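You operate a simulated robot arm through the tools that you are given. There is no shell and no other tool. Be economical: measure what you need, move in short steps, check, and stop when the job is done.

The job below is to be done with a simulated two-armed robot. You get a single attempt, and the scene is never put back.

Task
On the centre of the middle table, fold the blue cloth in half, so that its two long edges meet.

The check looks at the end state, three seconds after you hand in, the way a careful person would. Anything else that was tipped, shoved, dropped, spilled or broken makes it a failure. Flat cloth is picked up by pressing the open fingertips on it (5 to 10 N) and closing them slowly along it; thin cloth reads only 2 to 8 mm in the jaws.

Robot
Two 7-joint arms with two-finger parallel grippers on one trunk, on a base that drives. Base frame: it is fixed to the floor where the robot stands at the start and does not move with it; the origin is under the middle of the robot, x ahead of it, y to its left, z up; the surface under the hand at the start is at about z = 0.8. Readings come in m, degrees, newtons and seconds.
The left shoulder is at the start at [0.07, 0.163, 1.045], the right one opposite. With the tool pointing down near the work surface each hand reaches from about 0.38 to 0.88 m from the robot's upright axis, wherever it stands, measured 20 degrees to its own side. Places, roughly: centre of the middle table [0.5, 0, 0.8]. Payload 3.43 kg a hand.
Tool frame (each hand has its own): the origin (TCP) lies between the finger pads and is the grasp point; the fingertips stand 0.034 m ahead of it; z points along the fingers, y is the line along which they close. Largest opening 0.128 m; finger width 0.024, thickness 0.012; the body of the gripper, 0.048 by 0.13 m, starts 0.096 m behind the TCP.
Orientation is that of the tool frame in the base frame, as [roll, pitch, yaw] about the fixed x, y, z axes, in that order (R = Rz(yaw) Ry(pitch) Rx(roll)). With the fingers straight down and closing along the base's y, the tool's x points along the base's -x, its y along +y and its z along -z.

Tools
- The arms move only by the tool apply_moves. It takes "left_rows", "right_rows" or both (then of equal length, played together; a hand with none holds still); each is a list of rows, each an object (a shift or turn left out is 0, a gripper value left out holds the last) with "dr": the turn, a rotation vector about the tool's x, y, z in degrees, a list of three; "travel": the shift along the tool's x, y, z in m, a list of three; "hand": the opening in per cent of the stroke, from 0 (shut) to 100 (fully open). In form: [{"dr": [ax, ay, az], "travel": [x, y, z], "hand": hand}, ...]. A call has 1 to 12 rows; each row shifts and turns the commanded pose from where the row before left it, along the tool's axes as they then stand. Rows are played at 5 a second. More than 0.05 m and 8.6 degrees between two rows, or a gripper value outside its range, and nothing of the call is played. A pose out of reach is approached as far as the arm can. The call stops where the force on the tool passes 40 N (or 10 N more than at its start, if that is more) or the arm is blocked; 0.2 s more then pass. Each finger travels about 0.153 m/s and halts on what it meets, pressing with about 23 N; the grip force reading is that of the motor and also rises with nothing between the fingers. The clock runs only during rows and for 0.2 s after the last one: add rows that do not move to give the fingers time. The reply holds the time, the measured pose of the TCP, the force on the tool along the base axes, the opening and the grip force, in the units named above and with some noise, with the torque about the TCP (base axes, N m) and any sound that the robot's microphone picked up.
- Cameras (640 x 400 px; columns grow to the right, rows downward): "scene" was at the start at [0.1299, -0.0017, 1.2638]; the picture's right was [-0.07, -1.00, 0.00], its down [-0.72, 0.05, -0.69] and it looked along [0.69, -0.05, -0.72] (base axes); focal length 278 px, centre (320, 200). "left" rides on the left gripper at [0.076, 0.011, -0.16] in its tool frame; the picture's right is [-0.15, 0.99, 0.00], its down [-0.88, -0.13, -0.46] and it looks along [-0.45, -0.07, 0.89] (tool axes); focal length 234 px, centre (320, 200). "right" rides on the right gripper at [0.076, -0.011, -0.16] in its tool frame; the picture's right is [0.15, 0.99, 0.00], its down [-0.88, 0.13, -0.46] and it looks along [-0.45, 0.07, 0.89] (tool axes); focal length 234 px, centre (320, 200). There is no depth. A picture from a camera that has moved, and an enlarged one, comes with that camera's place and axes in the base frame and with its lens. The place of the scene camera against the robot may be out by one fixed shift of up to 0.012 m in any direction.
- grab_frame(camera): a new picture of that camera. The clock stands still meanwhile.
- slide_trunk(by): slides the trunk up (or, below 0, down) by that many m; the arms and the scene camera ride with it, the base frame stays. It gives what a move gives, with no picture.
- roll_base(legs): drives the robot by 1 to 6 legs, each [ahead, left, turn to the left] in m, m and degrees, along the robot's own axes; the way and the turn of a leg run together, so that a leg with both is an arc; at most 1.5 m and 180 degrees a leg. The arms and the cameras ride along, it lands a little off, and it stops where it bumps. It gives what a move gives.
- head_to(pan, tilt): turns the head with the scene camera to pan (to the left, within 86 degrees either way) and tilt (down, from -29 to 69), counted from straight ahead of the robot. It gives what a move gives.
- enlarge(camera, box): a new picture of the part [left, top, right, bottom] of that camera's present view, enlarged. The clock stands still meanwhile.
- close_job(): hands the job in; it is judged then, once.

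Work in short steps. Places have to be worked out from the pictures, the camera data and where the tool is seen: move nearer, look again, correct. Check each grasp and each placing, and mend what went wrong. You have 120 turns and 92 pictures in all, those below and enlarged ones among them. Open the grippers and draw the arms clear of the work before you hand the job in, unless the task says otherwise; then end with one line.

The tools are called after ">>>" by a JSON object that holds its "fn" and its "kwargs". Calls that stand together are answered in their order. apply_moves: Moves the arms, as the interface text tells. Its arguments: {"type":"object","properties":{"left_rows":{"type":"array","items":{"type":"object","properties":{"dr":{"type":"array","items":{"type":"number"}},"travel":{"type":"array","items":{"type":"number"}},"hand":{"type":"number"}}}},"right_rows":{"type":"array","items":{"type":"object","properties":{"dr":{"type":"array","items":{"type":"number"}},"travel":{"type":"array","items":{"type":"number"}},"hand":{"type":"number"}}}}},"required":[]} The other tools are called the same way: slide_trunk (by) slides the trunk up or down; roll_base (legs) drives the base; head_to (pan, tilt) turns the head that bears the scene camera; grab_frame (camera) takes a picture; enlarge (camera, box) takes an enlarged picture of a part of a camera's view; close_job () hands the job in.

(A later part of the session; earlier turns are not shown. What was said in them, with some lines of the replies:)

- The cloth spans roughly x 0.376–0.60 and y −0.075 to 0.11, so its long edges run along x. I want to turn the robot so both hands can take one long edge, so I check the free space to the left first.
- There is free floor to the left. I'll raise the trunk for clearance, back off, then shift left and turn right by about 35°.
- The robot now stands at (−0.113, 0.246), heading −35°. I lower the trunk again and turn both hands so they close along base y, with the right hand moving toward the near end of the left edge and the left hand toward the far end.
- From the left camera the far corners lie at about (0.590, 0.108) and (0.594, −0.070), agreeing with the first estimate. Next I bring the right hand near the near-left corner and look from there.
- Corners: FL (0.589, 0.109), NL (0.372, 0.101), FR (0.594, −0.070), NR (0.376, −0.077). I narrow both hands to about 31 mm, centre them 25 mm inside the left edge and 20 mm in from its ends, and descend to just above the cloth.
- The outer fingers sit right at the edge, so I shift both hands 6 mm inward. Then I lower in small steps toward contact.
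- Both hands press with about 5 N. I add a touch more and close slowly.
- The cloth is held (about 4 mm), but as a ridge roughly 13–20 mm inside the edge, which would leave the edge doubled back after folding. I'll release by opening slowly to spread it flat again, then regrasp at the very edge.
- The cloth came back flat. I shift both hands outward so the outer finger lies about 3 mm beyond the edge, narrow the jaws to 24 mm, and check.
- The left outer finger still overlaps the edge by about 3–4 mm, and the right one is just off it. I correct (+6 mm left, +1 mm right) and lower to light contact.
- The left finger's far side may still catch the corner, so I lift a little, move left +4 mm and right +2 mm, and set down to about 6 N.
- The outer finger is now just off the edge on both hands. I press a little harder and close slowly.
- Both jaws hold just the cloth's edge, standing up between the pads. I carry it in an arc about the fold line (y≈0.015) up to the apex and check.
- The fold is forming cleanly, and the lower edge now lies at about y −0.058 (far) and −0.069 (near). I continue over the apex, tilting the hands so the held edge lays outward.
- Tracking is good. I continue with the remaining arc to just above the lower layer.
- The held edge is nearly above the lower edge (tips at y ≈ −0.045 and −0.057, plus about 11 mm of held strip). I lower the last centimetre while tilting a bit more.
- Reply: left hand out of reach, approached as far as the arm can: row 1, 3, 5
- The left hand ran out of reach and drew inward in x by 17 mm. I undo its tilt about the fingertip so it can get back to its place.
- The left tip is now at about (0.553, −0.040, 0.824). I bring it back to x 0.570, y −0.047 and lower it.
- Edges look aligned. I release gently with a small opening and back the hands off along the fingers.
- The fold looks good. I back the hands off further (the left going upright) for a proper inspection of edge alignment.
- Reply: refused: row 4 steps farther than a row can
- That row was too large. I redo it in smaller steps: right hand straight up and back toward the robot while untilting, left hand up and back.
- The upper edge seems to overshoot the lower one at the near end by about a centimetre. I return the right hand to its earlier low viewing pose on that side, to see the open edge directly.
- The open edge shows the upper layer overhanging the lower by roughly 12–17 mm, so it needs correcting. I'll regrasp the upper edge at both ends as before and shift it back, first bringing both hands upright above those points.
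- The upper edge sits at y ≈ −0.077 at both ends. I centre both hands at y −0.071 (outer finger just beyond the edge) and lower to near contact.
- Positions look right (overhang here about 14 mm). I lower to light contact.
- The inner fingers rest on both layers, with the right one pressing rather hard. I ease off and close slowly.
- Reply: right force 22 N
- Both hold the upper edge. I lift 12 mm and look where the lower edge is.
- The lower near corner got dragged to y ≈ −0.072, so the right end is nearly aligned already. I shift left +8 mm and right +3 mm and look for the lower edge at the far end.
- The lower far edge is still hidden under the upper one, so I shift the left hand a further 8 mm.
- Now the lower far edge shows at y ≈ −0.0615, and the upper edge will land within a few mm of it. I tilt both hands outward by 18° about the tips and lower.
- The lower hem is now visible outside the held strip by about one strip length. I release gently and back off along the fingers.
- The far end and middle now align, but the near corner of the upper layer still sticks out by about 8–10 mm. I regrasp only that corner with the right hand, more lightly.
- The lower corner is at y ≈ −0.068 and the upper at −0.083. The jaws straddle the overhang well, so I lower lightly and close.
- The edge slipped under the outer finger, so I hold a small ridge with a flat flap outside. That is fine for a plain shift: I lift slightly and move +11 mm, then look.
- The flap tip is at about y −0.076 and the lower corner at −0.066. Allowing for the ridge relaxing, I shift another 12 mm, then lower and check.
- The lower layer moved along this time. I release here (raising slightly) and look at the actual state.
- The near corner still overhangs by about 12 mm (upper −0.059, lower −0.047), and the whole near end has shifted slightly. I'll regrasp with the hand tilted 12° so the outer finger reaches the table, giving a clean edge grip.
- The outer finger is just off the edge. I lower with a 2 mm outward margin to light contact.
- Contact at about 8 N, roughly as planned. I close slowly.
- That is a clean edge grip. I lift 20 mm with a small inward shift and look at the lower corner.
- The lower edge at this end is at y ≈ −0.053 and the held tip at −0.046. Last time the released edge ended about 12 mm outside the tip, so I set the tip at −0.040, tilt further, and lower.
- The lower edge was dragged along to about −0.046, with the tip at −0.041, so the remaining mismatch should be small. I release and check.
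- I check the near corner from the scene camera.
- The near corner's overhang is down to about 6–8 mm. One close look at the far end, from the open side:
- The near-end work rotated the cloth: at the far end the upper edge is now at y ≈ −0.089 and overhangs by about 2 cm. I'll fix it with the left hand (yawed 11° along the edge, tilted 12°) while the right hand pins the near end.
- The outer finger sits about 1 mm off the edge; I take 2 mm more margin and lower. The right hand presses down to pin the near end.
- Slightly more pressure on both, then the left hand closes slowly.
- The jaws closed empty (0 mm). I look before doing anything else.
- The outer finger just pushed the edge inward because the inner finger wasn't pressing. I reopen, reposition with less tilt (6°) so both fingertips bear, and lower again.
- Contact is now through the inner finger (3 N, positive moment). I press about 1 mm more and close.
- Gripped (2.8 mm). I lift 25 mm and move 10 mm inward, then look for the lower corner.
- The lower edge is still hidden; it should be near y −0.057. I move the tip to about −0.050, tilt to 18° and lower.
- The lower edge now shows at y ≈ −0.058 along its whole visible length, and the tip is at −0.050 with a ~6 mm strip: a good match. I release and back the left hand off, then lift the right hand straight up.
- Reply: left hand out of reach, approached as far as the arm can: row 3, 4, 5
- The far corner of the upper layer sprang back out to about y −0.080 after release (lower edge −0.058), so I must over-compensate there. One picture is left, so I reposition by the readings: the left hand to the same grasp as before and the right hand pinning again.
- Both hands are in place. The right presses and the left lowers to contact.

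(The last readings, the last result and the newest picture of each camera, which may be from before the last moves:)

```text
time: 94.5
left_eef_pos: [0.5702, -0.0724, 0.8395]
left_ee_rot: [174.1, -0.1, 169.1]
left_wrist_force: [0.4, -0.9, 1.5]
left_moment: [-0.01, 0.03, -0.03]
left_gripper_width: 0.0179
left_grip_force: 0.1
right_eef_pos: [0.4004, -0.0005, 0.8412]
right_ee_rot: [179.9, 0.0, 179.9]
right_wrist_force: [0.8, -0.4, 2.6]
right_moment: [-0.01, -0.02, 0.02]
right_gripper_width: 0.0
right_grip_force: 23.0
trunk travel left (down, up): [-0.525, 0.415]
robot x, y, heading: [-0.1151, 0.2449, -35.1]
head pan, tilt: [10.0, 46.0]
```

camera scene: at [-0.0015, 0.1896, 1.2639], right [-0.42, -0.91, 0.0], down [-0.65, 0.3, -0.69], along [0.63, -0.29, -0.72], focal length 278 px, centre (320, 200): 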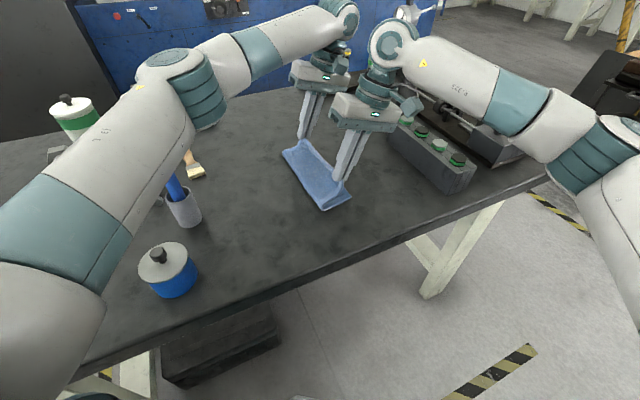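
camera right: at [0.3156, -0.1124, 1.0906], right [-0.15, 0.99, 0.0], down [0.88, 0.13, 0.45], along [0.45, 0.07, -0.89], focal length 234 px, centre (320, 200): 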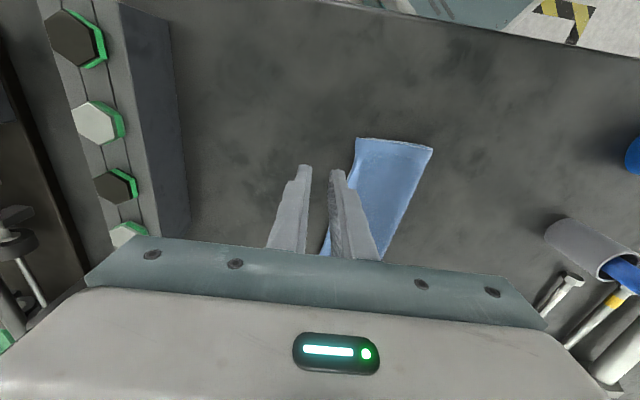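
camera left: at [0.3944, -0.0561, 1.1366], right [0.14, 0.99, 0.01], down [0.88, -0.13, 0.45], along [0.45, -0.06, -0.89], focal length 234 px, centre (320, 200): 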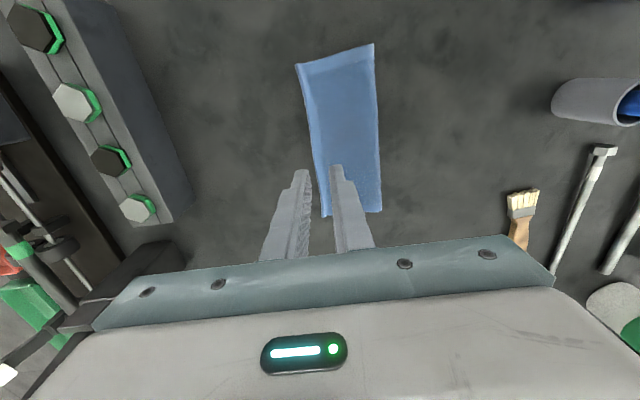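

Light contact on both; a bit more pressure (left +1.3 mm, right +1 mm), then close.

>>> {"fn": "apply_moves", "kwargs": {"left_rows": [{"travel": [0, 0, 0.0013]}, {"hand": 13}, {"hand": 11.5}, {"hand": 10}, {"hand": 8.5}, {"hand": 7}, {"hand": 5.5}, {"hand": 4}, {"hand": 2.5}, {"hand": 1}, {"hand": 0}, {}], "right_rows": [{"travel": [0, 0, 0.001]}, {}, {}, {}, {}, {}, {}, {}, {}, {}, {}, {}]}}

```text
time: 97.1
left_eef_pos: [0.5691, -0.0717, 0.8376]
left_ee_rot: [174.0, 0.0, 169.0]
left_wrist_force: [-0.6, 0.9, 6.4]
left_moment: [0.11, 0.03, -0.04]
left_gripper_width: 0.0
left_grip_force: 22.3
right_eef_pos: [0.4001, -0.001, 0.8404]
right_ee_rot: [-180.0, -0.1, 179.9]
right_wrist_force: [0.5, -0.2, 3.3]
right_moment: [0.01, 0.0, 0.0]
right_gripper_width: 0.0
right_grip_force: 22.8
trunk travel left (down, up): [-0.525, 0.415]
robot x, y, heading: [-0.1134, 0.2485, -34.8]
head pan, tilt: [10.0, 46.0]
```

It closed empty again, pushing the edge inward a few mm. As before, I reopen, step 9 mm inward and press more firmly.

>>> {"fn": "apply_moves", "kwargs": {"left_rows": [{"travel": [0, 0.0008, -0.008], "hand": 4}, {"hand": 14}, {"travel": [0, 0.0045, 0.0005]}, {"travel": [0, 0.0045, 0.0005]}, {}, {"travel": [0, -0.0008, 0.0075]}, {}]}}

```text
time: 98.7
left_eef_pos: [0.5711, -0.0621, 0.8386]
left_ee_rot: [174.1, 0.1, 169.2]
left_wrist_force: [0.7, 1.0, 5.9]
left_moment: [0.08, -0.03, -0.03]
left_gripper_width: 0.0182
left_grip_force: 0.0
right_eef_pos: [0.3983, -0.0004, 0.8413]
right_ee_rot: [-179.9, 0.0, 180.0]
right_wrist_force: [0.3, -0.3, 3.5]
right_moment: [-0.02, 0.0, 0.02]
right_gripper_width: 0.0
right_grip_force: 23.4
trunk travel left (down, up): [-0.525, 0.415]
robot x, y, heading: [-0.1185, 0.2483, -34.6]
head pan, tilt: [10.0, 46.0]
```

>>> {"fn": "apply_moves", "kwargs": {"left_rows": [{"travel": [0, 0, 0.001]}, {"hand": 13}, {"hand": 11.5}, {"hand": 10}, {"hand": 8.5}, {"hand": 7}, {"hand": 5.5}, {"hand": 4}, {"hand": 2.5}, {"hand": 1}, {"hand": 0}, {}]}}

```text
time: 101.3
left_eef_pos: [0.5703, -0.062, 0.839]
left_ee_rot: [174.1, 0.1, 169.0]
left_wrist_force: [-0.7, 0.9, 8.5]
left_moment: [0.08, 0.05, -0.02]
left_gripper_width: 0.0037
left_grip_force: 23.0
right_eef_pos: [0.3988, -0.0024, 0.8419]
right_ee_rot: [180.0, -0.1, 179.9]
right_wrist_force: [0.4, -1.5, 3.0]
right_moment: [-0.03, -0.07, 0.0]
right_gripper_width: 0.0
right_grip_force: 22.6
trunk travel left (down, up): [-0.525, 0.415]
robot x, y, heading: [-0.1137, 0.25, -34.7]
head pan, tilt: [10.0, 46.0]
```

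Gripped (3.7 mm), but the lower edge might be caught too. I lift 25 mm with a 14 mm inward shift and spend the last picture here.

>>> {"fn": "apply_moves", "kwargs": {"left_rows": [{"travel": [0, 0.003, -0.009]}, {"travel": [0, 0.006, -0.009]}, {"travel": [0, 0.008, -0.0058]}, {}, {}]}}

>>> {"fn": "grab_frame", "kwargs": {"camera": "left"}}

```text
time: 102.5
left_eef_pos: [0.5722, -0.0488, 0.8626]
left_ee_rot: [174.1, 0.0, 169.0]
left_wrist_force: [0.1, 0.2, -0.5]
left_moment: [-0.03, 0.0, -0.03]
left_gripper_width: 0.0036
left_grip_force: 23.2
right_eef_pos: [0.3997, -0.002, 0.8399]
right_ee_rot: [179.9, 0.0, -180.0]
right_wrist_force: [0.0, 0.6, 3.5]
right_moment: [0.01, 0.05, 0.02]
right_gripper_width: 0.0
right_grip_force: 23.0
trunk travel left (down, up): [-0.525, 0.415]
robot x, y, heading: [-0.1183, 0.2456, -35.1]
head pan, tilt: [10.0, 46.0]
```

```text
refused: no pictures are left
```

No pictures remain, so I finish by the readings. I set the tip at about −0.038 to allow for the spring-back seen earlier, then lower, release gently and back off along the fingers.

>>> {"fn": "apply_moves", "kwargs": {"left_rows": [{"travel": [0, 0.007, 0.0007]}, {}, {"travel": [0, -0.0042, 0.006], "dr": [-6, 0, 0]}, {}, {"travel": [0, -0.0012, 0.0059]}, {}, {"travel": [0, -0.001, 0.0045]}, {}, {}]}}

```text
time: 104.5
left_eef_pos: [0.5713, -0.0457, 0.8469]
left_ee_rot: [168.2, 0.0, 169.1]
left_wrist_force: [-1.1, -0.1, 0.2]
left_moment: [-0.01, 0.0, 0.0]
left_gripper_width: 0.0034
left_grip_force: 23.2
right_eef_pos: [0.3995, -0.0014, 0.8415]
right_ee_rot: [180.0, 0.1, -180.0]
right_wrist_force: [0.9, 0.2, 3.5]
right_moment: [-0.01, 0.0, -0.02]
right_gripper_width: 0.0
right_grip_force: 23.0
trunk travel left (down, up): [-0.525, 0.415]
robot x, y, heading: [-0.1154, 0.246, -34.9]
head pan, tilt: [10.0, 46.0]
```

The tip is at y −0.039, z 0.814. I release and retract, then raise the right hand.

>>> {"fn": "apply_moves", "kwargs": {"left_rows": [{"hand": 3}, {"hand": 6}, {"hand": 9}, {"hand": 12}, {}, {"travel": [0, 0, -0.006]}, {"travel": [0, 0, -0.01]}, {"travel": [0, 0, -0.015]}, {"travel": [0, 0, -0.025]}, {"travel": [0, 0, -0.03]}, {"travel": [0, 0, -0.03]}, {}], "right_rows": [{}, {}, {}, {}, {}, {}, {}, {}, {}, {}, {"travel": [0, 0, -0.01]}, {"travel": [0, 0, -0.03]}]}}

>>> {"fn": "apply_moves", "kwargs": {"left_rows": [{"dr": [6, 0, 0]}, {"dr": [6, 0, 0]}, {"travel": [0.02, 0.03, -0.02]}, {"travel": [0.02, 0.03, -0.02]}, {"travel": [0.02, 0.03, 0], "hand": 60}, {"travel": [0.02, 0.03, 0]}, {"travel": [0, 0.03, 0]}, {}], "right_rows": [{"travel": [0, 0, -0.04]}, {"travel": [0, 0, -0.04]}, {"travel": [0.03, -0.03, -0.02]}, {"travel": [0.03, -0.03, 0], "hand": 60}, {"travel": [0.03, -0.03, 0]}, {"travel": [0.03, -0.03, 0]}, {"travel": [0.02, -0.03, 0]}, {}]}}

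```text
time: 107.1
left_eef_pos: [0.572, -0.0687, 0.9585]
left_ee_rot: [168.1, 0.0, 169.2]
left_wrist_force: [0.1, -0.4, -0.5]
left_moment: [-0.03, 0.0, 0.0]
left_gripper_width: 0.0159
left_grip_force: 0.0
right_eef_pos: [0.3987, -0.0011, 0.8806]
right_ee_rot: [180.0, 0.0, -179.9]
right_wrist_force: [0.7, 0.7, 1.1]
right_moment: [-0.01, -0.01, -0.02]
right_gripper_width: 0.0003
right_grip_force: 22.8
trunk travel left (down, up): [-0.525, 0.415]
robot x, y, heading: [-0.1146, 0.2464, -35.0]
head pan, tilt: [10.0, 46.0]
```

```text
time: 108.9
left_eef_pos: [0.5197, 0.0945, 1.0003]
left_ee_rot: [-179.9, -0.1, 169.1]
left_wrist_force: [-0.2, 0.1, -0.2]
left_moment: [0.01, -0.01, -0.02]
left_gripper_width: 0.0767
left_grip_force: 0.1
right_eef_pos: [0.2618, -0.1524, 0.9803]
right_ee_rot: [179.9, -0.1, 180.0]
right_wrist_force: [-0.3, -1.1, 0.8]
right_moment: [0.0, 0.01, 0.0]
right_gripper_width: 0.0771
right_grip_force: 0.1
trunk travel left (down, up): [-0.525, 0.415]
robot x, y, heading: [-0.1165, 0.245, -34.7]
head pan, tilt: [10.0, 46.0]
```

Both hands are open and clear of the work, and no contact was felt on the way out. I hand the job in.

>>> {"fn": "close_job", "kwargs": {}}

```text
The job is handed in.
```

The blue cloth is folded in half lengthwise near the table centre and I've handed the job in, but I couldn't confirm that the two long edges meet at the far end. At last sight the near corner overhung by about 6–8 mm. The far corner overhung by about 2 cm, and I made its last correction from the readings alone because no pictures were left. I didn't see or feel anything else on the table move.
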